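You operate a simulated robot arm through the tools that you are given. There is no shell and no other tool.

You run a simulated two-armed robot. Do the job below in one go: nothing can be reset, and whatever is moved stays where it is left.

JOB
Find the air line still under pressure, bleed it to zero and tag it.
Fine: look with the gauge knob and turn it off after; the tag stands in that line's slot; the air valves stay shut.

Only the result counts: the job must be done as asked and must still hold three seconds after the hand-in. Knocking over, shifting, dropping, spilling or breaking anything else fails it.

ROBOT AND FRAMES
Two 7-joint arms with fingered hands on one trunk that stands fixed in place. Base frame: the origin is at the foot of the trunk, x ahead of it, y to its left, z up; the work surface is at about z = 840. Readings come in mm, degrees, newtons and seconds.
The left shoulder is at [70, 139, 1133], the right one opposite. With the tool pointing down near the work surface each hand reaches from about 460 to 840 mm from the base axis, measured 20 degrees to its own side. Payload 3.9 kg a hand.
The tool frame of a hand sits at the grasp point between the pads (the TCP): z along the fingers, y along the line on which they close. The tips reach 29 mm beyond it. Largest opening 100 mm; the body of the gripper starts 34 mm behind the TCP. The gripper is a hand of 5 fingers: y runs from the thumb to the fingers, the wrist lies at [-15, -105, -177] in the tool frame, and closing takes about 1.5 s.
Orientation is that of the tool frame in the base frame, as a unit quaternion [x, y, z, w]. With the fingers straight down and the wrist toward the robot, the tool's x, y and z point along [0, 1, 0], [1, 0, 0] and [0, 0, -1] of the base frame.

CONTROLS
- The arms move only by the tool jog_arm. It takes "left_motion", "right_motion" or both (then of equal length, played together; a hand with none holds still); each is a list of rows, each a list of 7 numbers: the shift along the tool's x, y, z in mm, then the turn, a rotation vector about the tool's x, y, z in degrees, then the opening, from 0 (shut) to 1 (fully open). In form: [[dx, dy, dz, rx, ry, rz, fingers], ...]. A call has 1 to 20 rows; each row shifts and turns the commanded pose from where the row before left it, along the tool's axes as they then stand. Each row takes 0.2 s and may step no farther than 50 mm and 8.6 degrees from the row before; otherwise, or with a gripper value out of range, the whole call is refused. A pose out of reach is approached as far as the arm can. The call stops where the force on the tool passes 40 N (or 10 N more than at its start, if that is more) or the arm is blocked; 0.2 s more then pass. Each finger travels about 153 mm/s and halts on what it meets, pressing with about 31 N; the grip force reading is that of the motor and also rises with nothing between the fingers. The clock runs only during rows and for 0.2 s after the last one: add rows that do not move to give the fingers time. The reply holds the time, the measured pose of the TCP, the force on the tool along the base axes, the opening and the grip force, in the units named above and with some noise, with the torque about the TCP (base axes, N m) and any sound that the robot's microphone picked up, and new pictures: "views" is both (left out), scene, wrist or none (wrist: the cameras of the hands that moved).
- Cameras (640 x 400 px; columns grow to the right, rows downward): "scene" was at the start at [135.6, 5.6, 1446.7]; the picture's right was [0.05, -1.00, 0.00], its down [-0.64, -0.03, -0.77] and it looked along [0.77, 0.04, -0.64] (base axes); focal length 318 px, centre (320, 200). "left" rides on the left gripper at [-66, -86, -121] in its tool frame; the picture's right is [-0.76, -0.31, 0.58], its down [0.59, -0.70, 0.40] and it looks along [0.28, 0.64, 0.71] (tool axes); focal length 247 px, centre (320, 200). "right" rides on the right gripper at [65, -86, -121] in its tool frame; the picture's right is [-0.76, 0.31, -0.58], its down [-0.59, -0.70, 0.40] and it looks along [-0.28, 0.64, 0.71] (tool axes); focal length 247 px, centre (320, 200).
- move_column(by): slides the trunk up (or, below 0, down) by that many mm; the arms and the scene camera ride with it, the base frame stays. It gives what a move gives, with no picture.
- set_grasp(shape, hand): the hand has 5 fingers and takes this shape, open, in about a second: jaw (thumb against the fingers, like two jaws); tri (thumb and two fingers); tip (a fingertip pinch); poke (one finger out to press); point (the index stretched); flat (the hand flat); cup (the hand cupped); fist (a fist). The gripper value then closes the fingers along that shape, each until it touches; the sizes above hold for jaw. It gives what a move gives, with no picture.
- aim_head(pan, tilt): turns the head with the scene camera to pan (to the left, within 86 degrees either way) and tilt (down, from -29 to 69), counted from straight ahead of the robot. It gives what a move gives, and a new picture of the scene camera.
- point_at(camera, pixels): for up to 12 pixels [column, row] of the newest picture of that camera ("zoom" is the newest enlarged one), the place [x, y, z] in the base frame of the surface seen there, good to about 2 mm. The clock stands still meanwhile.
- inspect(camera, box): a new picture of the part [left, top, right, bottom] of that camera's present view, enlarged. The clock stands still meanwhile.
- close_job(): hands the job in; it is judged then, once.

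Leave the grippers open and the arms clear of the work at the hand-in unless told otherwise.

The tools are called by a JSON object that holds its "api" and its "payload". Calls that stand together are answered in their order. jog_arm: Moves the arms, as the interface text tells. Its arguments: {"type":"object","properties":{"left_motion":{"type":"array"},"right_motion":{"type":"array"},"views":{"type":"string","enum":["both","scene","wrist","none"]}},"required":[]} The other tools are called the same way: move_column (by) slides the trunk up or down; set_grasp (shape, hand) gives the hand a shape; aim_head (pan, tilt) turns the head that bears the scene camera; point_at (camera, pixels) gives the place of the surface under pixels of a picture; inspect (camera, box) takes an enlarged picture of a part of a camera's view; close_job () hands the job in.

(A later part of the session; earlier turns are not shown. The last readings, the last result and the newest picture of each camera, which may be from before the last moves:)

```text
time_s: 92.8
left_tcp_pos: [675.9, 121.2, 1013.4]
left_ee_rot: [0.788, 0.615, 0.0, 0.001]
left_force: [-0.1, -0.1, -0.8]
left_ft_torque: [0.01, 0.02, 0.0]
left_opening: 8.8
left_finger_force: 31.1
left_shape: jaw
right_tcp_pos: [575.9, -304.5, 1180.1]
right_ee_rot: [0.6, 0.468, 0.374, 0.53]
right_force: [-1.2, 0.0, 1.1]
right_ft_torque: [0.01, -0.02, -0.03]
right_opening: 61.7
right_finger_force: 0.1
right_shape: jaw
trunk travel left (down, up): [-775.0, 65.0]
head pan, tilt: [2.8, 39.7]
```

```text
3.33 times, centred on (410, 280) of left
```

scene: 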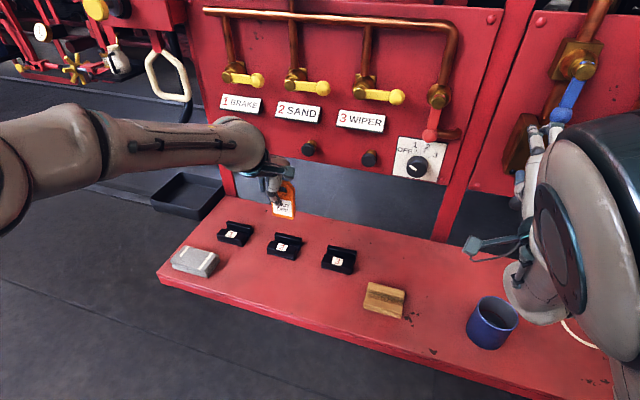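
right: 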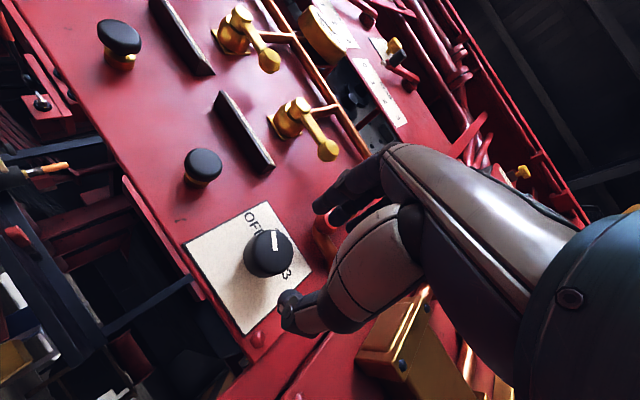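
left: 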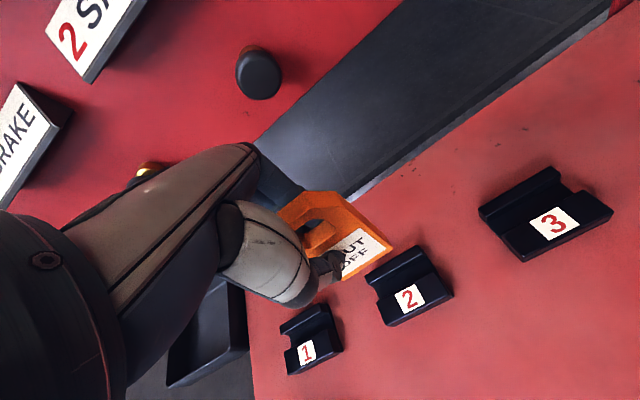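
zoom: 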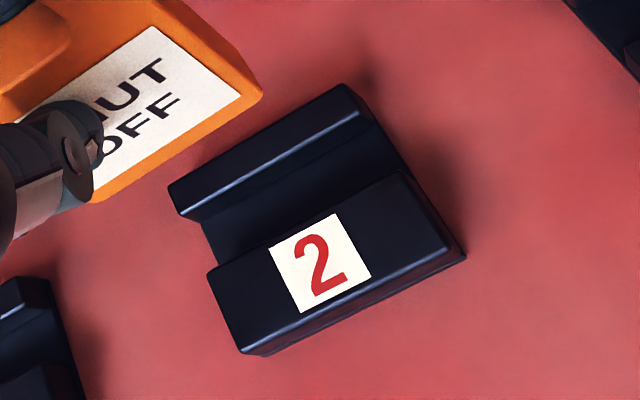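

{"api": "point_at", "payload": {"camera": "zoom", "pixels": [[175, 188], [345, 90], [190, 212], [360, 118], [205, 228], [380, 135], [215, 262], [395, 175], [300, 170], [305, 185], [310, 200], [300, 218]]}}

{"api": "point_at", "payload": {"camera": "zoom", "pixels": [[270, 150], [285, 165], [290, 175], [295, 190], [300, 205], [255, 200], [262, 215], [270, 230], [350, 145], [360, 160], [370, 175], [380, 190]]}}

```text
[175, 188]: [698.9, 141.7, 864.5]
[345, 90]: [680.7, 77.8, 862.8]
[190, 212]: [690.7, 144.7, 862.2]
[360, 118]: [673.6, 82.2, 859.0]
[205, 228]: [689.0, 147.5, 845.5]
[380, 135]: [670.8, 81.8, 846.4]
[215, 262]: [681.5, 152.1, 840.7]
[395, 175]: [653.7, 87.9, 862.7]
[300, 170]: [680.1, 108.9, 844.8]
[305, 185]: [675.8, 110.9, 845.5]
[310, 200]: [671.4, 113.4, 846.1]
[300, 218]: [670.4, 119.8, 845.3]
```

```text
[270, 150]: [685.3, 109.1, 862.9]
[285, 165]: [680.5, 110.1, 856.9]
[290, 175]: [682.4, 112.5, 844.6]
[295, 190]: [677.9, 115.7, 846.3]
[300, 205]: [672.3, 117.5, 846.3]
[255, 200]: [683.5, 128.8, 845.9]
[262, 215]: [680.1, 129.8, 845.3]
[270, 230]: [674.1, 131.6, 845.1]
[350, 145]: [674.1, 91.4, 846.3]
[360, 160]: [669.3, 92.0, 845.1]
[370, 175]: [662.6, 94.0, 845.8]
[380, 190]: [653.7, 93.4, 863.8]
```

Groove spans f≈615–634 (about 19 mm wide), floor z≈845.5. Let me measure the tag's current bottom edge in the same view.

{"api": "point_at", "payload": {"camera": "zoom", "pixels": [[257, 97], [245, 105], [100, 195], [150, 165], [200, 132], [235, 95], [160, 35], [180, 25], [240, 70], [215, 60]]}}

```text
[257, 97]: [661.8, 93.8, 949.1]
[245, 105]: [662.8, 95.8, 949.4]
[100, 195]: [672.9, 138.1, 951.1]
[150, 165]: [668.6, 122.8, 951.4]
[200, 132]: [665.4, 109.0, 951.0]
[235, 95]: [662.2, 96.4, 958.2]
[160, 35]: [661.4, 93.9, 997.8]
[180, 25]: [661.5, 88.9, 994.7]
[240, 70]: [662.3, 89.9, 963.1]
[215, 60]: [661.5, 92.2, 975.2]
```

The tag's face is vertical, centre at f≈624.5 and t≈274.3 – matching the groove centre (624.6, 274.5). I'll descend 78 mm straight down and re-check before entering the groove.

{"api": "jog_arm", "payload": {"left_motion": [[0, 0, 20, 0, 0, 0, 0], [0, 0, 20, 0, 0, 0, 0], [0, 0, 20, 0, 0, 0, 0], [0, 0, 18, 0, 0, 0, 0], [0, 0, 0, 0, 0, 0, 0], [0, 0, 0, 0, 0, 0, 0], [0, 0, 0, 0, 0, 0, 0]], "views": "both"}}

{"api": "inspect", "payload": {"camera": "left", "box": [280, 180, 440, 320]}}

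{"api": "inspect", "payload": {"camera": "scene", "box": [230, 170, 350, 270]}}

```text
time_s: 94.4
left_tcp_pos: [677.1, 123.2, 936.5]
left_ee_rot: [0.789, 0.614, 0.0, 0.0]
left_force: [-0.7, 0.4, -0.2]
left_ft_torque: [0.0, 0.0, 0.0]
left_opening: 9.3
left_finger_force: 30.9
left_shape: jaw
right_tcp_pos: [575.6, -304.4, 1180.2]
right_ee_rot: [0.6, 0.468, 0.373, 0.53]
right_force: [-0.8, -0.7, 0.1]
right_ft_torque: [-0.01, -0.02, 0.04]
right_opening: 61.7
right_finger_force: 0.0
right_shape: jaw
trunk travel left (down, up): [-775.0, 65.0]
head pan, tilt: [2.8, 39.7]
```

scene: 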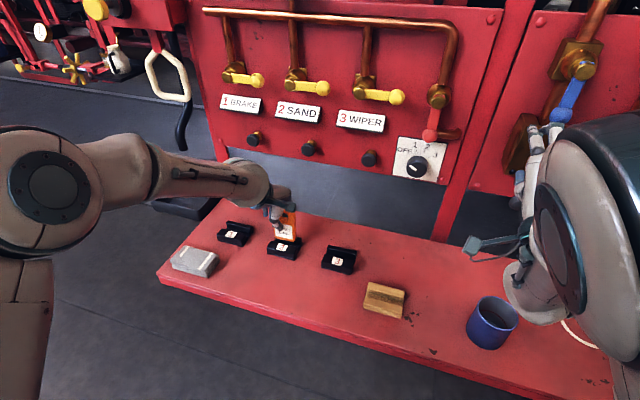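
left: 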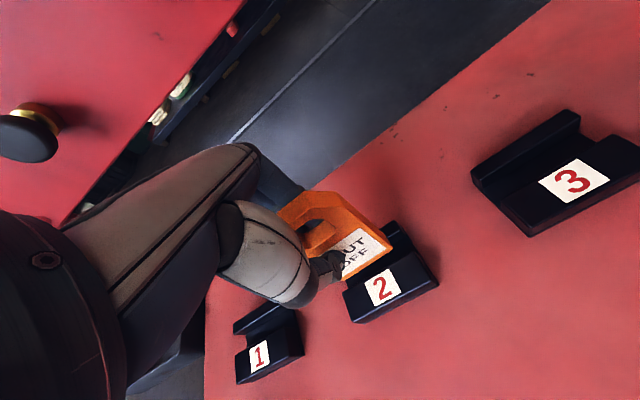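

```text
2.86 times, centred on (360, 250) of left
```

zoom: 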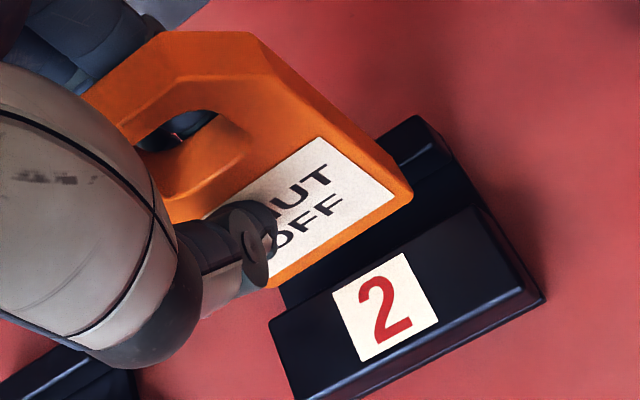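

```text
4.00 times, centred on (290, 220) of scene
```

zoom: 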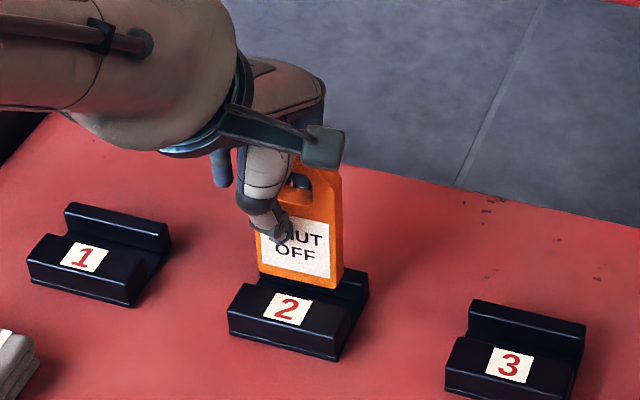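

Just above the groove. I measure the tag's bottom edge and the slot again from the wrist picture.

{"api": "point_at", "payload": {"camera": "zoom", "pixels": [[405, 195], [390, 205], [280, 278], [330, 248], [370, 215], [395, 185], [430, 215], [460, 195], [350, 258], [300, 285], [440, 180], [420, 225]]}}

{"api": "point_at", "payload": {"camera": "zoom", "pixels": [[415, 125], [440, 150], [425, 160], [445, 165], [470, 212], [480, 215], [290, 320], [520, 280], [540, 295], [310, 165], [325, 145], [380, 175]]}}

```text
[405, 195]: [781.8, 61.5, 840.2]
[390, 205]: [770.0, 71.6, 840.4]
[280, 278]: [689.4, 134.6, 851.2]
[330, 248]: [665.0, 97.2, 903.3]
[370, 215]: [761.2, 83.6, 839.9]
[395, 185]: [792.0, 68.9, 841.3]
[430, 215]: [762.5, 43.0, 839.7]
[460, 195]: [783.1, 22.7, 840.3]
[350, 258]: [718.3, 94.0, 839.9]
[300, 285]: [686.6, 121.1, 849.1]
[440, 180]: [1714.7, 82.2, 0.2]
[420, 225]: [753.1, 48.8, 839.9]
```

```text
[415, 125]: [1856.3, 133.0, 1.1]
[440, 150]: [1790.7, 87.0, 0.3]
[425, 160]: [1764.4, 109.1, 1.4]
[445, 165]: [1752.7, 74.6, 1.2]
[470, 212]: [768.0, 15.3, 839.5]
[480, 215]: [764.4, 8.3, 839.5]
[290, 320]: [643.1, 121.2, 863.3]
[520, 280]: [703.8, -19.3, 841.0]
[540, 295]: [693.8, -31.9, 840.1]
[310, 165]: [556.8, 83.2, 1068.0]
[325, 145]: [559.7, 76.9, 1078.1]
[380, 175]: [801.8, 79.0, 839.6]
```

Those pixels were read against the scene zoom (the newest). I'll re-take the wrist zoom and measure again.

{"api": "inspect", "payload": {"camera": "left", "box": [280, 180, 440, 320]}}

{"api": "point_at", "payload": {"camera": "zoom", "pixels": [[405, 195], [390, 205], [280, 278], [330, 248], [370, 215], [395, 185], [440, 180], [435, 155], [420, 130], [470, 212], [290, 320], [325, 145]]}}

{"api": "point_at", "payload": {"camera": "zoom", "pixels": [[455, 200], [450, 190], [430, 200], [410, 210], [330, 265], [300, 285], [350, 260], [400, 222], [425, 215], [440, 205]]}}

```text
2.86 times, centred on (360, 250) of left
```

zoom: 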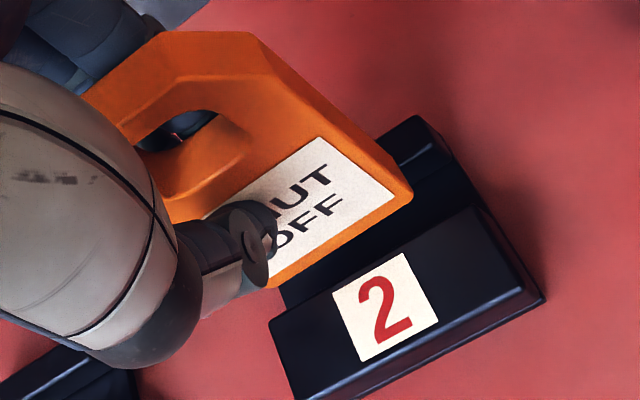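

```text
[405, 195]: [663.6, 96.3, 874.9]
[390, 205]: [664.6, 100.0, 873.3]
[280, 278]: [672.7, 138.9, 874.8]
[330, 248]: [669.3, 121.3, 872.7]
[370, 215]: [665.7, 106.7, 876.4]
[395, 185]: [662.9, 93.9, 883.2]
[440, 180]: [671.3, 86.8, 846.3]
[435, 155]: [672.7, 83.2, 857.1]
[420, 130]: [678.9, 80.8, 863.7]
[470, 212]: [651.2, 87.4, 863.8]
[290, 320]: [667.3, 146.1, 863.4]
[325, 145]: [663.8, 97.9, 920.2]
```

```text
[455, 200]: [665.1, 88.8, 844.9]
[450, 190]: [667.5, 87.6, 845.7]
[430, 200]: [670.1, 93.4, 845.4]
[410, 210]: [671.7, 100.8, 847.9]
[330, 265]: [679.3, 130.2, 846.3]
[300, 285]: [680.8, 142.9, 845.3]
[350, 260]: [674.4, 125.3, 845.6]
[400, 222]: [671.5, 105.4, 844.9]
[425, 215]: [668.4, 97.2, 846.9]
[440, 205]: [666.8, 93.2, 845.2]
```

Tag front face at f≈619.8 with ~4–5 mm clearance to each groove wall. I'll lower 22 mm into the groove, then 3 mm more in small steps.

{"api": "jog_arm", "payload": {"left_motion": [[0, 0, 8, 0, 0, 0, 0], [0, 0, 8, 0, 0, 0, 0], [0, 0, 6, 0, 0, 0, 0], [0, 0, 1.5, 0, 0, 0, 0], [0, 0, 1, 0, 0, 0, 0], [0, 0, 0, 0, 0, 0, 0], [0, 0, 0, 0, 0, 0, 0]], "views": "both"}}

{"api": "inspect", "payload": {"camera": "left", "box": [280, 180, 440, 320]}}

```text
time_s: 95.2
left_tcp_pos: [682.9, 121.9, 928.3]
left_ee_rot: [0.787, 0.617, 0.009, 0.012]
left_force: [-7.1, 1.2, 27.8]
left_ft_torque: [0.09, 0.45, 0.01]
left_opening: 12.3
left_finger_force: 30.8
left_shape: jaw
right_tcp_pos: [572.3, -304.8, 1181.2]
right_ee_rot: [0.6, 0.468, 0.373, 0.531]
right_force: [0.4, 0.0, 0.2]
right_ft_torque: [0.02, 0.0, 0.0]
right_opening: 61.7
right_finger_force: 0.0
right_shape: jaw
trunk travel left (down, up): [-775.0, 65.0]
head pan, tilt: [2.8, 39.7]
stopped in row 4 (left hand): the force on the tool passed its limit at 44 N (the readings are from after the stop); the commanded pose is now the measured one
```

scene: 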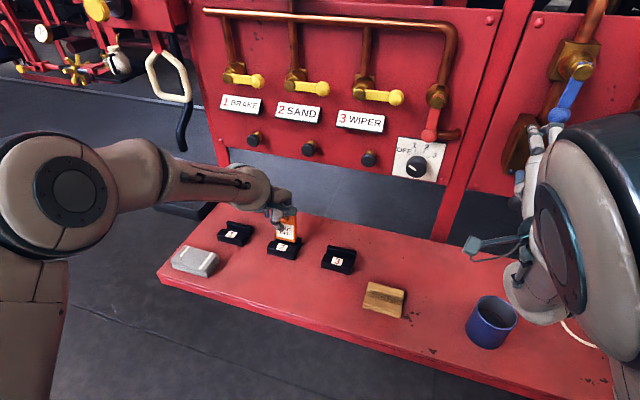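
left: 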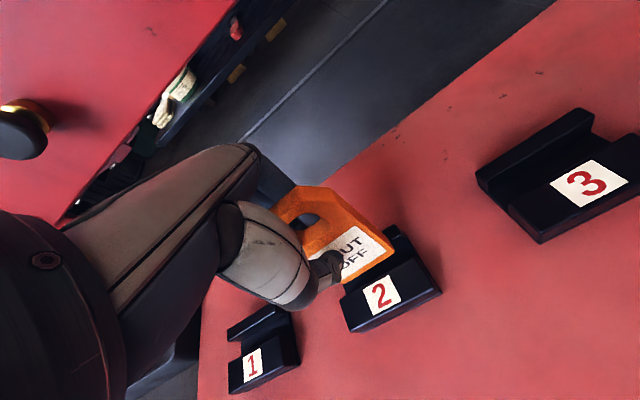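

```text
2.86 times, centred on (360, 250) of left
```

zoom: 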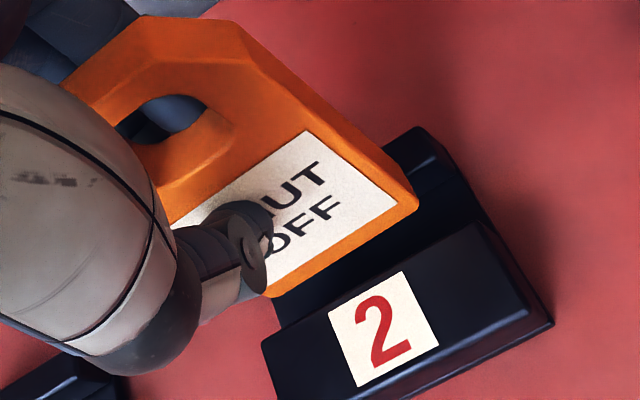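

The tag touched something at 44 N: TCP at z 928, so its bottom is about at wall-top height (864). I'll measure how the tag sits now before any move.

{"api": "point_at", "payload": {"camera": "zoom", "pixels": [[410, 205], [395, 215], [280, 288], [340, 255], [390, 195], [310, 135], [240, 60], [220, 25], [150, 25], [350, 130], [300, 75], [415, 190]]}}

{"api": "point_at", "payload": {"camera": "zoom", "pixels": [[425, 140], [440, 165], [445, 190], [455, 205], [430, 225], [470, 230], [300, 300], [330, 280], [285, 340], [520, 300], [480, 240], [400, 130]]}}

{"api": "inspect", "payload": {"camera": "scene", "box": [240, 180, 340, 270]}}

```text
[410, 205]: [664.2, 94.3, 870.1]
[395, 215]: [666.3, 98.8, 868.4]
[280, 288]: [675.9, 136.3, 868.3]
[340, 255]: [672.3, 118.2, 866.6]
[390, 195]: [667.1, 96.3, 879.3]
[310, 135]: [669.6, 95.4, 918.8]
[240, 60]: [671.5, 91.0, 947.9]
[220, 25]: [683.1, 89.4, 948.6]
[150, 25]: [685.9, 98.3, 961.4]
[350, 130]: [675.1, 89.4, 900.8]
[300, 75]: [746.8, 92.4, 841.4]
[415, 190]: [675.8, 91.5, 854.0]
```

```text
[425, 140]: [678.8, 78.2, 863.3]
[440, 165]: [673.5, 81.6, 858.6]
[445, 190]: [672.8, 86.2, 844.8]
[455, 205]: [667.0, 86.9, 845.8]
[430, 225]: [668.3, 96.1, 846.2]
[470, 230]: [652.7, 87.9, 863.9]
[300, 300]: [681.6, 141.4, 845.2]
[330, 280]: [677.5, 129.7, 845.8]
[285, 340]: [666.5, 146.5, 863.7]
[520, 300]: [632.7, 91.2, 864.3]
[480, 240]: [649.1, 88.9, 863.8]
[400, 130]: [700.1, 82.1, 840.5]
```

```text
4.44 times, centred on (290, 225) of scene
```

zoom: 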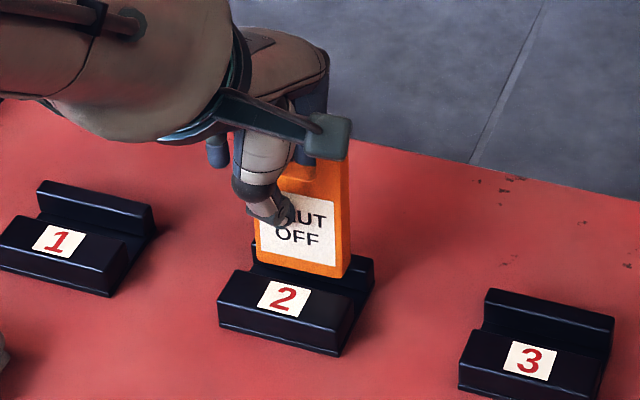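

The contact torque puts the contact right under the TCP at f≈633 – the tag's rear bottom edge caught on the back wall's top edge. I'll lift 14 mm and re-measure the tag's pose in the grip.

{"api": "jog_arm", "payload": {"left_motion": [[0, 0, -4, 0, 0, 0, 0], [0, 0, -5, 0, 0, 0, 0], [0, 0, -5, 0, 0, 0, 0], [0, 0, 0, 0, 0, 0, 0], [0, 0, 0, 0, 0, 0, 0], [0, 0, 0, 0, 0, 0, 0]], "views": "wrist"}}

{"api": "inspect", "payload": {"camera": "left", "box": [280, 180, 440, 320]}}

```text
time_s: 96.6
left_tcp_pos: [682.7, 122.6, 934.2]
left_ee_rot: [0.788, 0.615, 0.006, 0.007]
left_force: [0.0, 0.2, -0.5]
left_ft_torque: [-0.01, 0.0, 0.0]
left_opening: 11.0
left_finger_force: 30.7
left_shape: jaw
right_tcp_pos: [575.6, -303.6, 1180.8]
right_ee_rot: [0.601, 0.469, 0.373, 0.529]
right_force: [-0.1, -0.1, -0.3]
right_ft_torque: [0.02, 0.02, -0.04]
right_opening: 61.6
right_finger_force: 0.0
right_shape: jaw
trunk travel left (down, up): [-775.0, 65.0]
head pan, tilt: [2.8, 39.7]
```

left: 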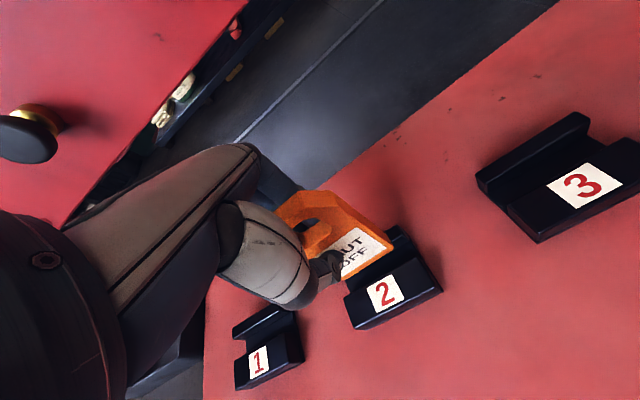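

```text
2.86 times, centred on (360, 250) of left
```

zoom: 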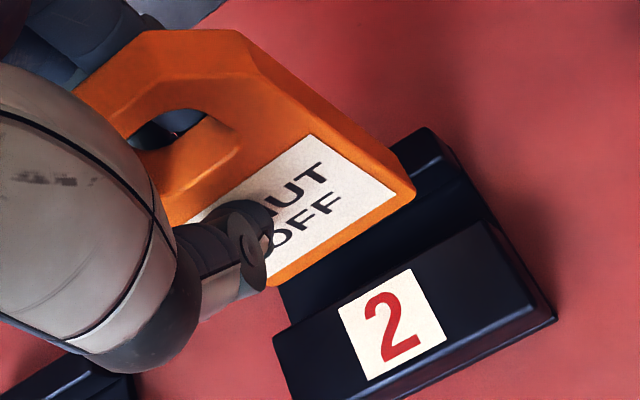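

{"api": "point_at", "payload": {"camera": "zoom", "pixels": [[408, 198], [390, 208], [280, 278], [340, 244], [388, 190], [310, 140], [255, 70], [230, 40], [160, 40], [300, 155], [320, 150], [235, 65]]}}

{"api": "point_at", "payload": {"camera": "zoom", "pixels": [[430, 140], [445, 165], [450, 190], [460, 205], [420, 215], [380, 245], [475, 232], [320, 275], [300, 295], [295, 330], [440, 210], [410, 235]]}}

```text
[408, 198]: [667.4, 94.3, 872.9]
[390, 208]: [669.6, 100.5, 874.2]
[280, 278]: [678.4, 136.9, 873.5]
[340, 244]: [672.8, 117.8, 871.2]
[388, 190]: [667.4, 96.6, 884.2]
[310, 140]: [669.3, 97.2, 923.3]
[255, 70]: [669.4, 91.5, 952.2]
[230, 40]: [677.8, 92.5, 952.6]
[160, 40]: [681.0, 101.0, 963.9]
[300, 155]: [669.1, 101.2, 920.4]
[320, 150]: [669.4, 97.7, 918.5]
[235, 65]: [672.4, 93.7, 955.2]
```

```text
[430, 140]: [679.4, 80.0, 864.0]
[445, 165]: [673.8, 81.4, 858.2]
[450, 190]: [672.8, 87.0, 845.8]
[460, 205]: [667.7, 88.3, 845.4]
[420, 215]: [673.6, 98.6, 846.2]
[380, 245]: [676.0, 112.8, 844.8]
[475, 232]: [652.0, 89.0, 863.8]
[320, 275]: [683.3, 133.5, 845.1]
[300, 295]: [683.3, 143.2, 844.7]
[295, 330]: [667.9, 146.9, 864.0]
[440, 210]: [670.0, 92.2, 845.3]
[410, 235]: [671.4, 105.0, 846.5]
```

At this height the whole hand has drifted ~6 mm forward, so the tag is over the back wall, and it leans ~2°. I'll shift back 8 mm, rise 4 mm, tilt -2°, then re-measure.

{"api": "jog_arm", "payload": {"left_motion": [[-1, -4.2, -2, -1, 0, 0, 0], [-1, -4.1, -2, -1, 0, 0, 0], [0, 0, 0, 0, 0, 0, 0], [0, 0, 0, 0, 0, 0, 0], [0, 0, 0, 0, 0, 0, 0], [0, 0, 0, 0, 0, 0, 0]], "views": "wrist"}}

{"api": "inspect", "payload": {"camera": "left", "box": [280, 180, 440, 320]}}

{"api": "point_at", "payload": {"camera": "zoom", "pixels": [[408, 198], [390, 208], [280, 278], [340, 244], [388, 190], [310, 140], [255, 70], [320, 150], [300, 155], [440, 205], [445, 170], [475, 225]]}}

```text
time_s: 98.0
left_tcp_pos: [674.0, 121.8, 938.8]
left_ee_rot: [0.788, 0.616, 0.016, 0.02]
left_force: [-0.2, 0.3, -1.3]
left_ft_torque: [-0.04, 0.0, -0.01]
left_opening: 11.1
left_finger_force: 30.7
left_shape: jaw
right_tcp_pos: [575.6, -303.7, 1180.3]
right_ee_rot: [0.601, 0.467, 0.372, 0.531]
right_force: [-0.1, 0.2, 0.8]
right_ft_torque: [0.0, 0.0, -0.02]
right_opening: 61.8
right_finger_force: 0.1
right_shape: jaw
trunk travel left (down, up): [-775.0, 65.0]
head pan, tilt: [2.8, 39.7]
```

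left: 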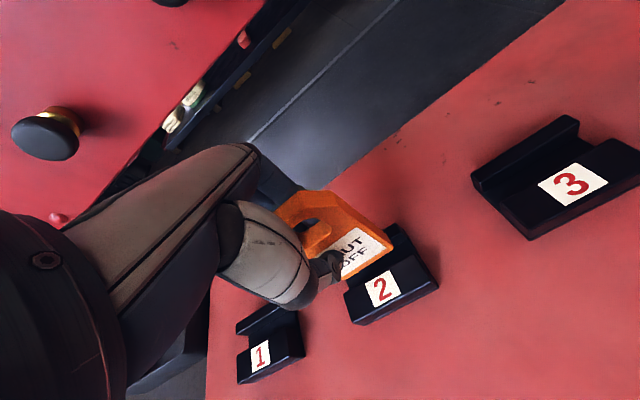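

```text
2.86 times, centred on (360, 250) of left
```

zoom: 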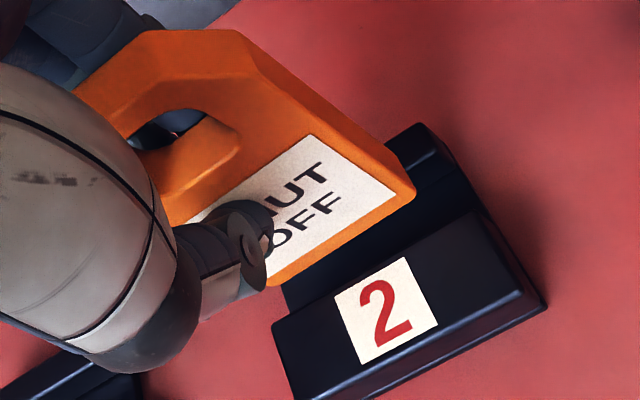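

```text
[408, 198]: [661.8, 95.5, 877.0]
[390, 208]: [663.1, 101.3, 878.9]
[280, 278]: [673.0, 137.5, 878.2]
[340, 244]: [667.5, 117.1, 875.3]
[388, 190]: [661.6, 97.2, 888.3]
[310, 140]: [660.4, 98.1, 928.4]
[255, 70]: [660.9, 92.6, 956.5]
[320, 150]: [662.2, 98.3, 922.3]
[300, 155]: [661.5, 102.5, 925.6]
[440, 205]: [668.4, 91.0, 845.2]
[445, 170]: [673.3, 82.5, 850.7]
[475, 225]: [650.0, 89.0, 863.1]
```

Now front face at f≈618.8 and vertical. I'll descend 8 mm (still above the walls) and check for drift.

{"api": "jog_arm", "payload": {"left_motion": [[0, 0, 4, 0, 0, 0, 0], [0, 0, 4, 0, 0, 0, 0], [0, 0, 0, 0, 0, 0, 0], [0, 0, 0, 0, 0, 0, 0], [0, 0, 0, 0, 0, 0, 0], [0, 0, 0, 0, 0, 0, 0]], "views": "wrist"}}

{"api": "inspect", "payload": {"camera": "left", "box": [280, 180, 440, 320]}}

{"api": "point_at", "payload": {"camera": "zoom", "pixels": [[408, 198], [390, 208], [280, 278], [340, 244], [388, 190], [310, 140], [255, 70], [320, 150], [300, 155], [440, 205], [445, 170], [475, 225]]}}

```text
time_s: 99.4
left_tcp_pos: [674.5, 122.4, 931.2]
left_ee_rot: [0.788, 0.616, 0.016, 0.021]
left_force: [0.0, -0.8, -0.9]
left_ft_torque: [0.01, -0.01, 0.0]
left_opening: 10.9
left_finger_force: 31.2
left_shape: jaw
right_tcp_pos: [575.6, -304.1, 1180.6]
right_ee_rot: [0.601, 0.468, 0.373, 0.53]
right_force: [-0.4, -1.0, 0.2]
right_ft_torque: [0.0, 0.01, -0.01]
right_opening: 61.8
right_finger_force: 0.2
right_shape: jaw
trunk travel left (down, up): [-775.0, 65.0]
head pan, tilt: [2.8, 39.7]
```

left: 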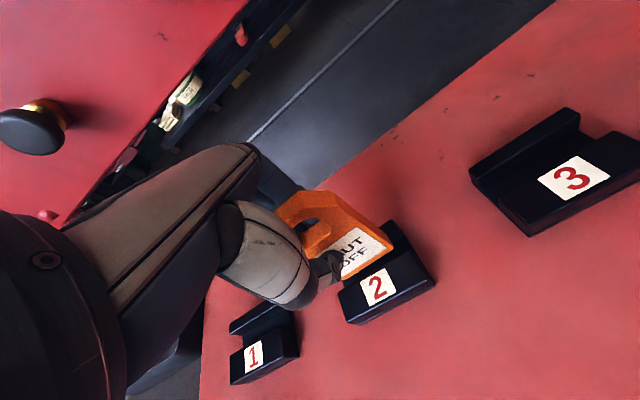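

```text
2.86 times, centred on (360, 250) of left
```

zoom: 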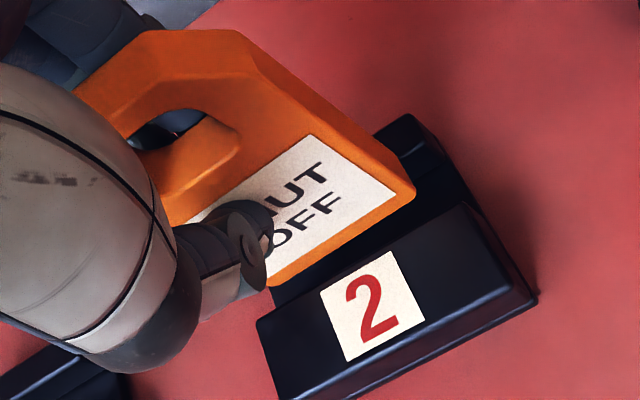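

```text
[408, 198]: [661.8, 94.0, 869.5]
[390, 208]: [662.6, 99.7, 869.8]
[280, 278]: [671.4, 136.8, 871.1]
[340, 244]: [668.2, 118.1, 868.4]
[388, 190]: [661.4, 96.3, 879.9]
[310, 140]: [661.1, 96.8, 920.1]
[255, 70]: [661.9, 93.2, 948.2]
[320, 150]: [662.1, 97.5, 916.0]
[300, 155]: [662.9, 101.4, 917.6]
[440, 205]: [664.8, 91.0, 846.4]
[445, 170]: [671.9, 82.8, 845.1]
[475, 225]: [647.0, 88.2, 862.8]
```

No drift this time. Before going in, I'll sample finely across the groove at its right end to pin down both wall edges.

{"api": "inspect", "payload": {"camera": "left", "box": [360, 200, 440, 260]}}

```text
6.67 times, centred on (400, 230) of left
```

zoom: 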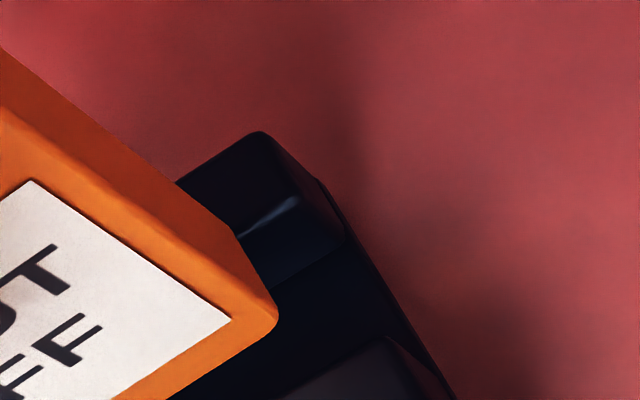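

{"api": "point_at", "payload": {"camera": "zoom", "pixels": [[260, 150], [275, 195], [290, 230], [305, 255], [315, 275], [325, 290], [335, 305], [345, 320], [355, 332], [365, 342], [375, 352], [385, 365]]}}

{"api": "point_at", "payload": {"camera": "zoom", "pixels": [[230, 380], [250, 370], [270, 360], [290, 350], [260, 390], [280, 385], [300, 375], [320, 365], [340, 355], [300, 310], [320, 320], [280, 335]]}}

```text
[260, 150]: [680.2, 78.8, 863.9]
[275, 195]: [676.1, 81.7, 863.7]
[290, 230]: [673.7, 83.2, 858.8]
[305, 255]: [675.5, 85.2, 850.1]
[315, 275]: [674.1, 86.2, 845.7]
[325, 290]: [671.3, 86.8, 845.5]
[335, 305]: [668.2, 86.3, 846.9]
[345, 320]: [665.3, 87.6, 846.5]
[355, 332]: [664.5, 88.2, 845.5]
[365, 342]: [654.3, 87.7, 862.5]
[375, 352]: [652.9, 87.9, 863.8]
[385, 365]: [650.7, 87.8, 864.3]
```

```text
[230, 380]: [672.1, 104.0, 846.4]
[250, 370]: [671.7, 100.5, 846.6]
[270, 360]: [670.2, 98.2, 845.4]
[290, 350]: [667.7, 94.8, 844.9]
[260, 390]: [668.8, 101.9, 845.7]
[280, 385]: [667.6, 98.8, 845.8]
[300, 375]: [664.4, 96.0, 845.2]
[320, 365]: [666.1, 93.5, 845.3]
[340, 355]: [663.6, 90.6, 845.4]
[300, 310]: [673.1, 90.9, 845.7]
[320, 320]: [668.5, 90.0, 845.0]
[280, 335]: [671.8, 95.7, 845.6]
```

The groove runs f≈614 to 633.5; the tag now occupies ≈618.5–629. I'll descend in small bites, checking force: first 5 mm.

{"api": "jog_arm", "payload": {"left_motion": [[0, 0, 2, 0, 0, 0, 0], [0, 0, 2, 0, 0, 0, 0], [0, 0, 1, 0, 0, 0, 0], [0, 0, 0, 0, 0, 0, 0], [0, 0, 0, 0, 0, 0, 0]], "views": "none"}}

```text
time_s: 100.6
left_tcp_pos: [674.4, 122.1, 925.6]
left_ee_rot: [0.789, 0.614, 0.016, 0.02]
left_force: [0.7, 0.8, -0.2]
left_ft_torque: [-0.03, -0.03, -0.01]
left_opening: 11.1
left_finger_force: 30.6
left_shape: jaw
right_tcp_pos: [574.4, -304.2, 1179.5]
right_ee_rot: [0.601, 0.468, 0.373, 0.531]
right_force: [-0.1, -0.5, 0.3]
right_ft_torque: [-0.01, -0.04, -0.01]
right_opening: 61.9
right_finger_force: 0.0
right_shape: jaw
trunk travel left (down, up): [-775.0, 65.0]
head pan, tilt: [2.8, 39.7]
```

No force; the bottom is now below the wall tops. Continue 6 mm.

{"api": "jog_arm", "payload": {"left_motion": [[0, 0, 2, 0, 0, 0, 0], [0, 0, 2, 0, 0, 0, 0], [0, 0, 2, 0, 0, 0, 0], [0, 0, 0, 0, 0, 0, 0], [0, 0, 0, 0, 0, 0, 0]], "views": "wrist"}}

{"api": "inspect", "payload": {"camera": "left", "box": [280, 180, 440, 320]}}

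{"api": "point_at", "payload": {"camera": "zoom", "pixels": [[408, 198], [390, 208], [280, 278], [340, 244], [388, 190], [310, 140], [255, 70], [320, 150], [300, 155], [440, 205], [445, 170], [475, 225]]}}

```text
time_s: 101.8
left_tcp_pos: [674.4, 122.3, 920.2]
left_ee_rot: [0.788, 0.616, 0.017, 0.021]
left_force: [0.2, 0.0, -0.4]
left_ft_torque: [0.0, -0.01, -0.04]
left_opening: 10.9
left_finger_force: 31.0
left_shape: jaw
right_tcp_pos: [575.1, -303.6, 1179.8]
right_ee_rot: [0.601, 0.468, 0.373, 0.53]
right_force: [-0.5, -0.6, 0.2]
right_ft_torque: [-0.02, -0.01, -0.02]
right_opening: 61.9
right_finger_force: 0.1
right_shape: jaw
trunk travel left (down, up): [-775.0, 65.0]
head pan, tilt: [2.8, 39.7]
```

left: 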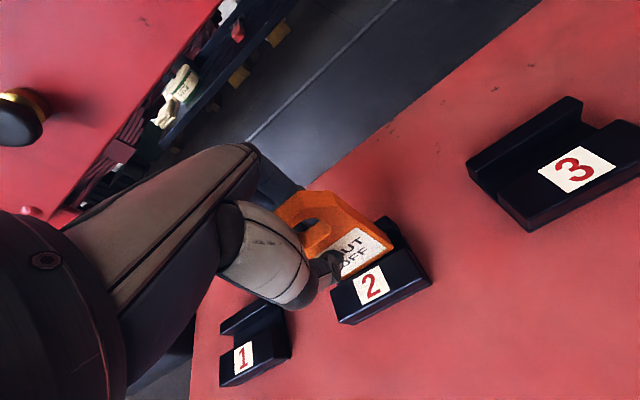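

```text
2.86 times, centred on (360, 250) of left
```

zoom: 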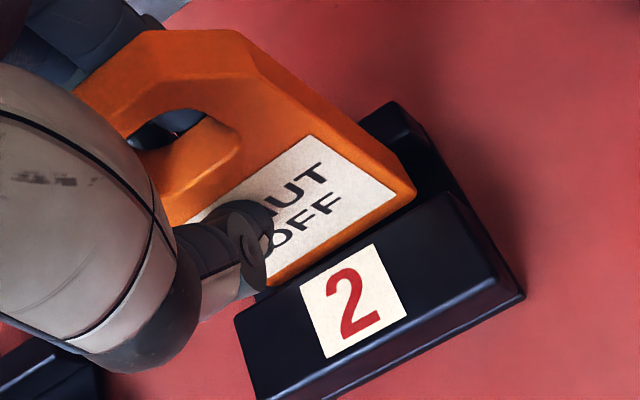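

```text
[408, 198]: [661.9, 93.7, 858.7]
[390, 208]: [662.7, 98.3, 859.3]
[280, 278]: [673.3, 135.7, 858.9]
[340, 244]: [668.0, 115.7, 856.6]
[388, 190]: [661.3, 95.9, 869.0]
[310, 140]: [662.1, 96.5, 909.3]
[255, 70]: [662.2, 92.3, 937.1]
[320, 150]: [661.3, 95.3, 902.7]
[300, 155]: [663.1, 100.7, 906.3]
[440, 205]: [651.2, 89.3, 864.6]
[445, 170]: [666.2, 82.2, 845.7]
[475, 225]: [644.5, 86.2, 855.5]
```

The tag is in the groove (front face visible at z≈857, below wall top). About 10 mm to the floor; continue 7 mm.

{"api": "jog_arm", "payload": {"left_motion": [[0, 0, 2, 0, 0, 0, 0], [0, 0, 2, 0, 0, 0, 0], [0, 0, 2, 0, 0, 0, 0], [0, 0, 1, 0, 0, 0, 0], [0, 0, 0, 0, 0, 0, 0], [0, 0, 0, 0, 0, 0, 0]], "views": "none"}}

```text
time_s: 103.2
left_tcp_pos: [674.7, 122.3, 913.4]
left_ee_rot: [0.788, 0.615, 0.016, 0.021]
left_force: [0.7, 0.1, -0.6]
left_ft_torque: [0.02, 0.0, -0.04]
left_opening: 11.0
left_finger_force: 31.6
left_shape: jaw
right_tcp_pos: [575.7, -303.6, 1180.2]
right_ee_rot: [0.601, 0.467, 0.372, 0.531]
right_force: [-0.5, -0.2, -0.6]
right_ft_torque: [-0.04, 0.03, 0.01]
right_opening: 61.7
right_finger_force: 0.1
right_shape: jaw
trunk travel left (down, up): [-775.0, 65.0]
head pan, tilt: [2.8, 39.7]
```

Still no contact; bottom ~849. Creep 1 mm per row, 3 rows.

{"api": "jog_arm", "payload": {"left_motion": [[0, 0, 1, 0, 0, 0, 0], [0, 0, 1, 0, 0, 0, 0], [0, 0, 1, 0, 0, 0, 0], [0, 0, 0, 0, 0, 0, 0]], "views": "wrist"}}

{"api": "inspect", "payload": {"camera": "left", "box": [280, 180, 440, 320]}}

{"api": "point_at", "payload": {"camera": "zoom", "pixels": [[388, 190], [375, 198], [310, 140], [255, 70], [230, 55], [320, 150], [300, 155], [280, 165], [405, 180], [330, 90], [230, 40], [160, 40]]}}

```text
time_s: 104.2
left_tcp_pos: [674.6, 122.8, 911.7]
left_ee_rot: [0.788, 0.616, 0.017, 0.022]
left_force: [-0.3, -0.7, 1.6]
left_ft_torque: [0.0, 0.01, 0.0]
left_opening: 10.8
left_finger_force: 31.4
left_shape: jaw
right_tcp_pos: [575.1, -303.3, 1180.1]
right_ee_rot: [0.601, 0.468, 0.373, 0.53]
right_force: [-0.2, -0.1, 0.2]
right_ft_torque: [0.02, 0.0, 0.03]
right_opening: 61.8
right_finger_force: 0.0
right_shape: jaw
trunk travel left (down, up): [-775.0, 65.0]
head pan, tilt: [2.8, 39.7]
```

left: 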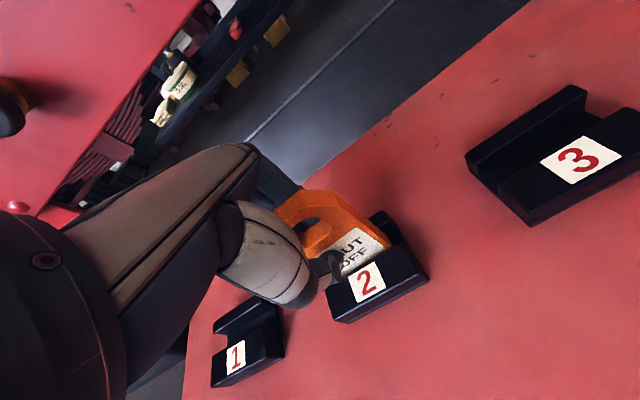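

```text
2.86 times, centred on (360, 250) of left
```

zoom: 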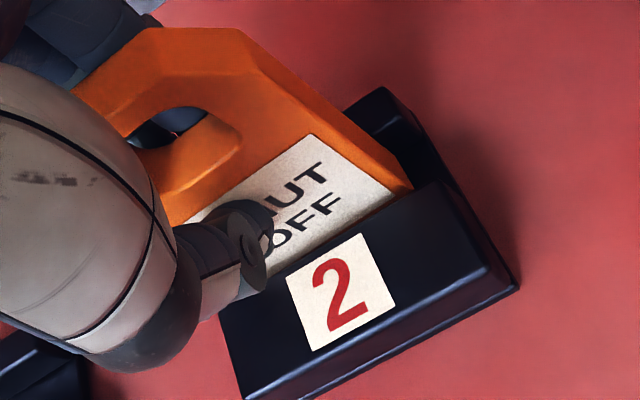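

```text
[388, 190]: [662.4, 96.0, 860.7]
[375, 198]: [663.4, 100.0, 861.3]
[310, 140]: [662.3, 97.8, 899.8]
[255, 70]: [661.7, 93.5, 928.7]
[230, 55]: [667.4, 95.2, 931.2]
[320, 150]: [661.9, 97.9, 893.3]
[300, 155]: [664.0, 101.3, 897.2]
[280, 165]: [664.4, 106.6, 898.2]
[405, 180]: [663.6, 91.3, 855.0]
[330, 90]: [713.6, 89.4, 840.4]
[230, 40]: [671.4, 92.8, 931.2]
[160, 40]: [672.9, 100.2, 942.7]
```

First hint of contact (1.6 N) and the tag is vertical within 0.5°. Two more 1 mm steps to seat it.

{"api": "jog_arm", "payload": {"left_motion": [[0, 0, 1, 0, 0, 0, 0], [0, 0, 0.5, 0, 0, 0, 0], [0, 0, 0, 0, 0, 0, 0], [0, 0, 0, 0, 0, 0, 0]], "views": "none"}}

```text
time_s: 105.2
left_tcp_pos: [674.4, 123.7, 911.2]
left_ee_rot: [0.788, 0.615, 0.018, 0.022]
left_force: [1.5, 0.1, 8.7]
left_ft_torque: [0.04, -0.04, -0.01]
left_opening: 11.1
left_finger_force: 31.1
left_shape: jaw
right_tcp_pos: [572.9, -304.2, 1180.9]
right_ee_rot: [0.601, 0.467, 0.373, 0.531]
right_force: [0.1, -0.1, -0.6]
right_ft_torque: [-0.03, -0.02, 0.02]
right_opening: 61.8
right_finger_force: 0.0
right_shape: jaw
trunk travel left (down, up): [-775.0, 65.0]
head pan, tilt: [2.8, 39.7]
```

Seated: 8.7 N upward. I'll relieve ~1 mm, then open slowly in small steps to about 30 mm.

{"api": "jog_arm", "payload": {"left_motion": [[0, 0, -0.8, 0, 0, 0, 0], [0, 0, 0, 0, 0, 0, 0.1], [0, 0, 0, 0, 0, 0, 0.13], [0, 0, 0, 0, 0, 0, 0.16], [0, 0, 0, 0, 0, 0, 0.2], [0, 0, 0, 0, 0, 0, 0.25], [0, 0, 0, 0, 0, 0, 0.3], [0, 0, 0, 0, 0, 0, 0.3], [0, 0, 0, 0, 0, 0, 0.3]], "views": "both"}}

{"api": "inspect", "payload": {"camera": "scene", "box": [240, 170, 340, 270]}}

{"api": "inspect", "payload": {"camera": "left", "box": [280, 180, 440, 320]}}

{"api": "point_at", "payload": {"camera": "zoom", "pixels": [[388, 190], [375, 198], [310, 140], [255, 70], [230, 55], [320, 150], [300, 155], [280, 165], [405, 180], [230, 40], [160, 40], [250, 240]]}}

```text
time_s: 107.2
left_tcp_pos: [674.2, 121.3, 911.3]
left_ee_rot: [0.788, 0.616, 0.015, 0.02]
left_force: [0.1, 0.0, -0.7]
left_ft_torque: [-0.02, 0.02, -0.02]
left_opening: 29.7
left_finger_force: 0.1
left_shape: jaw
right_tcp_pos: [574.4, -302.9, 1180.7]
right_ee_rot: [0.601, 0.467, 0.372, 0.531]
right_force: [0.0, 0.1, -0.1]
right_ft_torque: [-0.02, 0.0, 0.01]
right_opening: 62.0
right_finger_force: 0.1
right_shape: jaw
trunk travel left (down, up): [-775.0, 65.0]
head pan, tilt: [2.8, 39.7]
```

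scene: 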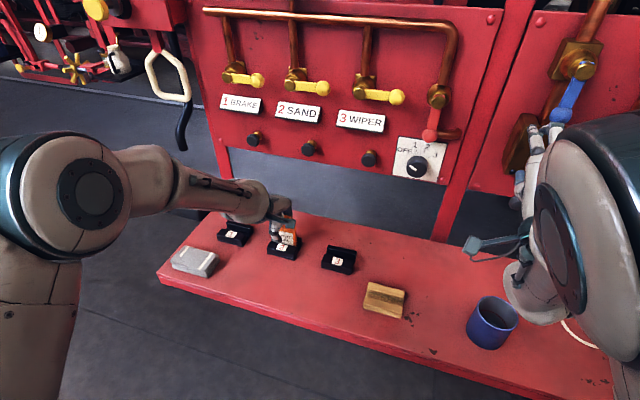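
left: 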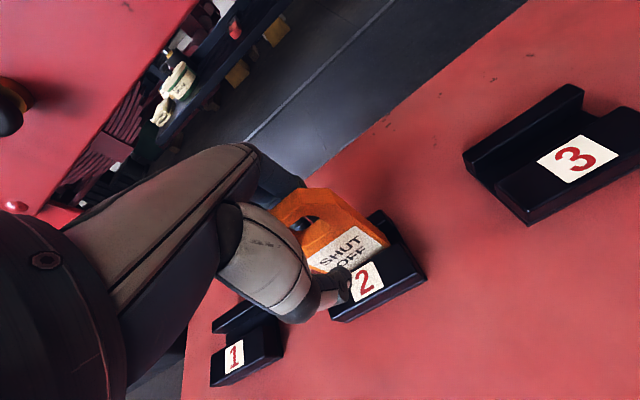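

```text
4.00 times, centred on (290, 220) of scene
```

zoom: 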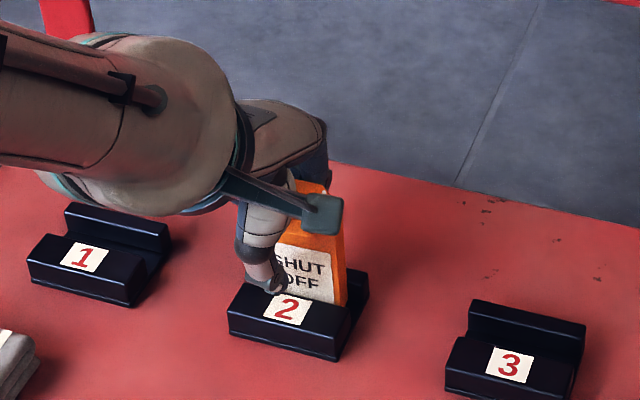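

```text
2.86 times, centred on (360, 250) of left
```

zoom: 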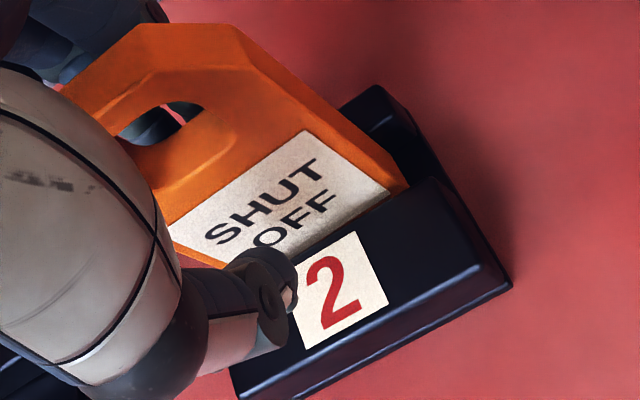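

```text
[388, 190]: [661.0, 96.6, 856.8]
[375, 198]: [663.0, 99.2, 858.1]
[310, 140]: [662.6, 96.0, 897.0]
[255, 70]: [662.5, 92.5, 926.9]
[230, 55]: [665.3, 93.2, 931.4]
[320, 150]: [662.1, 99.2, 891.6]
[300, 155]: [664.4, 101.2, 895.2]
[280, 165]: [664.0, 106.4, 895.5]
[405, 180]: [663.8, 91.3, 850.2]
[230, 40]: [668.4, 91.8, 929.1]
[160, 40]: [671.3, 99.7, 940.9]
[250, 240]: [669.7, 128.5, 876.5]
```

The tag stands upright in slot 2, free of the fingers. I'll open to 50 mm and rise straight up 110 mm, slowly at first.

{"api": "jog_arm", "payload": {"left_motion": [[0, 0, 0, 0, 0, 0, 0.4], [0, 0, 0, 0, 0, 0, 0.5], [0, 0, 0, 0, 0, 0, 0.5], [0, 0.5, -10, 0, 0, 0, 0.5], [0, 0.5, -10, 0, 0, 0, 0.5], [0, 0.8, -15, 0, 0, 0, 0.5], [0, 1, -20, 0, 0, 0, 0.5], [0, 1.2, -25, 0, 0, 0, 0.5], [0, 1.5, -30, 0, 0, 0, 0.5], [0, 0, 0, 0, 0, 0, 0.5]], "views": "both"}}

{"api": "inspect", "payload": {"camera": "scene", "box": [240, 170, 340, 270]}}

```text
time_s: 109.4
left_tcp_pos: [671.4, 124.3, 1018.7]
left_ee_rot: [0.788, 0.616, 0.016, 0.02]
left_force: [0.1, 0.2, -1.5]
left_ft_torque: [-0.05, -0.01, 0.0]
left_opening: 49.4
left_finger_force: 0.0
left_shape: jaw
right_tcp_pos: [575.1, -304.2, 1180.3]
right_ee_rot: [0.601, 0.469, 0.373, 0.53]
right_force: [0.5, 0.5, 0.0]
right_ft_torque: [0.02, -0.01, 0.05]
right_opening: 61.7
right_finger_force: 0.1
right_shape: jaw
trunk travel left (down, up): [-775.0, 65.0]
head pan, tilt: [2.8, 39.7]
```

scene: 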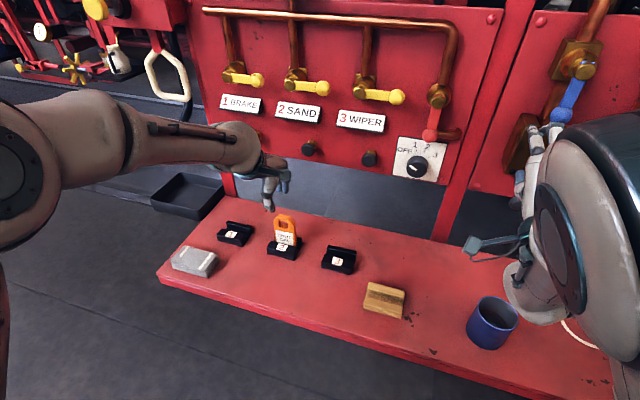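
left: 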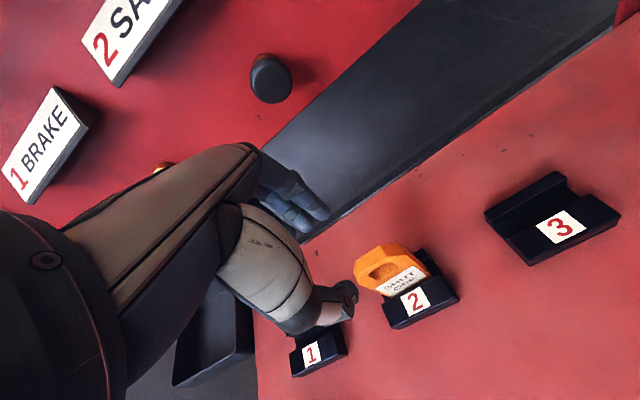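

```text
4.00 times, centred on (290, 220) of scene
```

zoom: 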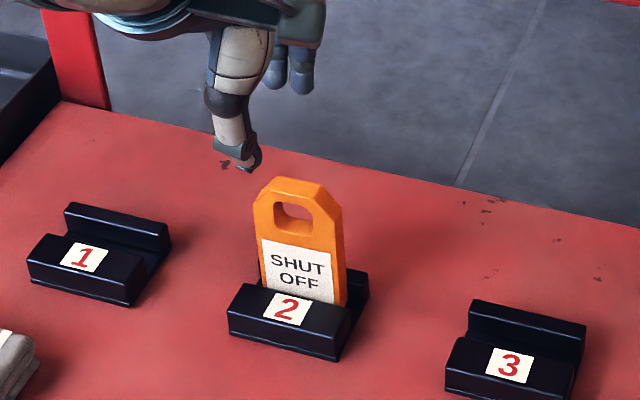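

The tag stands neatly in slot 2. I'll retreat the left arm back and up toward its parking position, opening the hand.

{"api": "jog_arm", "payload": {"left_motion": [[0, -25, -30, 0, 0, 0, 0.5], [0, -30, -30, 0, 0, 0, 0.6], [0, -35, -25, 0, 0, 0, 0.8], [0, -40, -20, 0, 0, 0, 1], [0, -40, -20, 0, 0, 0, 1], [0, -40, -20, 0, 0, 0, 1], [0, 0, 0, 0, 0, 0, 1]], "views": "scene"}}

```text
time_s: 111.0
left_tcp_pos: [466.0, 174.9, 1152.9]
left_ee_rot: [0.787, 0.616, 0.017, 0.02]
left_force: [0.4, -0.3, 0.2]
left_ft_torque: [-0.01, 0.01, 0.01]
left_opening: 100.1
left_finger_force: 0.0
left_shape: jaw
left hand out of reach, approached as far as the arm can: row 4
right_tcp_pos: [575.6, -304.1, 1179.9]
right_ee_rot: [0.601, 0.467, 0.372, 0.531]
right_force: [-0.6, -0.6, 0.2]
right_ft_torque: [-0.03, 0.02, -0.04]
right_opening: 61.9
right_finger_force: 0.0
right_shape: jaw
trunk travel left (down, up): [-775.0, 65.0]
head pan, tilt: [2.8, 39.7]
```

scene: 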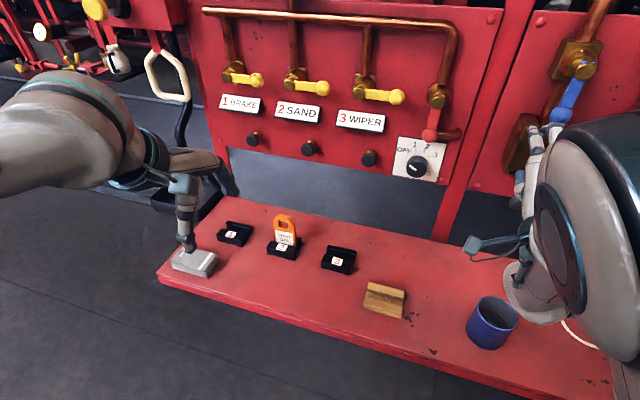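

The left arm is clear. Now ease the right hand back and to the right, away from the right-hand panel.

{"api": "jog_arm", "payload": {"right_motion": [[-10, 5, -20, 0, 0, 0, 0.7], [-10, 5, -20, 0, 0, 0, 0.8], [-10, 5, -20, 0, 0, 0, 1], [0, 0, 0, 0, 0, 0, 1], [0, 0, 0, 0, 0, 0, 1]], "views": "scene"}}

{"api": "aim_head", "payload": {"pan": -5, "tilt": 24}}

```text
time_s: 112.2
left_tcp_pos: [466.8, 175.0, 1151.9]
left_ee_rot: [0.787, 0.616, 0.016, 0.021]
left_force: [-0.2, 0.4, -0.7]
left_ft_torque: [0.02, -0.02, -0.02]
left_opening: 99.9
left_finger_force: 0.1
left_shape: jaw
right_tcp_pos: [514.5, -320.0, 1204.0]
right_ee_rot: [0.606, 0.463, 0.376, 0.526]
right_force: [-0.4, 0.2, 0.5]
right_ft_torque: [-0.03, 0.02, 0.02]
right_opening: 100.0
right_finger_force: 0.1
right_shape: jaw
trunk travel left (down, up): [-775.0, 65.0]
head pan, tilt: [2.8, 39.7]
```

scene: 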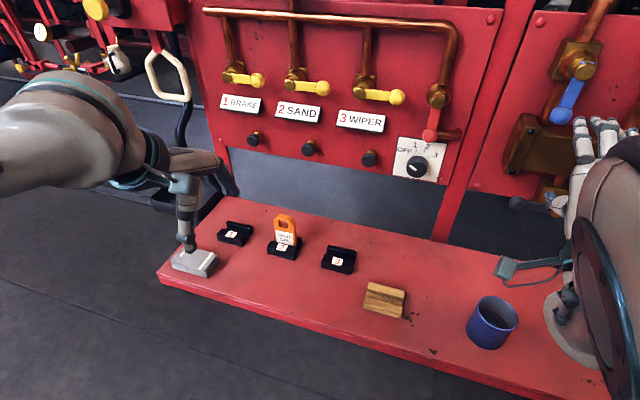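

```text
time_s: 113.0
left_tcp_pos: [466.7, 174.1, 1152.9]
left_ee_rot: [0.788, 0.615, 0.015, 0.021]
left_force: [0.4, -0.2, -1.0]
left_ft_torque: [0.0, 0.03, 0.0]
left_opening: 99.9
left_finger_force: 0.0
left_shape: jaw
right_tcp_pos: [513.1, -318.5, 1205.6]
right_ee_rot: [0.606, 0.463, 0.377, 0.526]
right_force: [-0.3, 0.0, 0.0]
right_ft_torque: [0.0, -0.01, 0.02]
right_opening: 100.0
right_finger_force: 0.0
right_shape: jaw
trunk travel left (down, up): [-775.0, 65.0]
head pan, tilt: [-5.0, 24.0]
```

scene: 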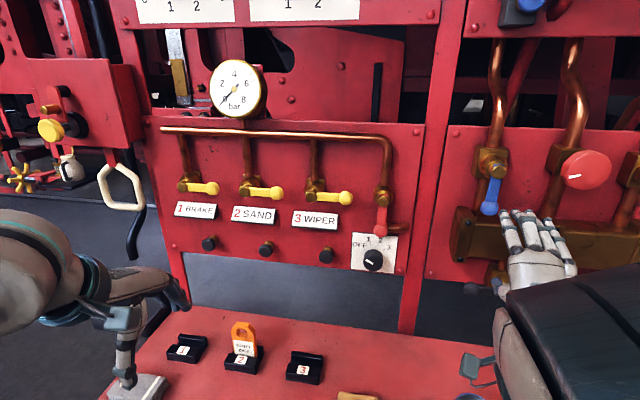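

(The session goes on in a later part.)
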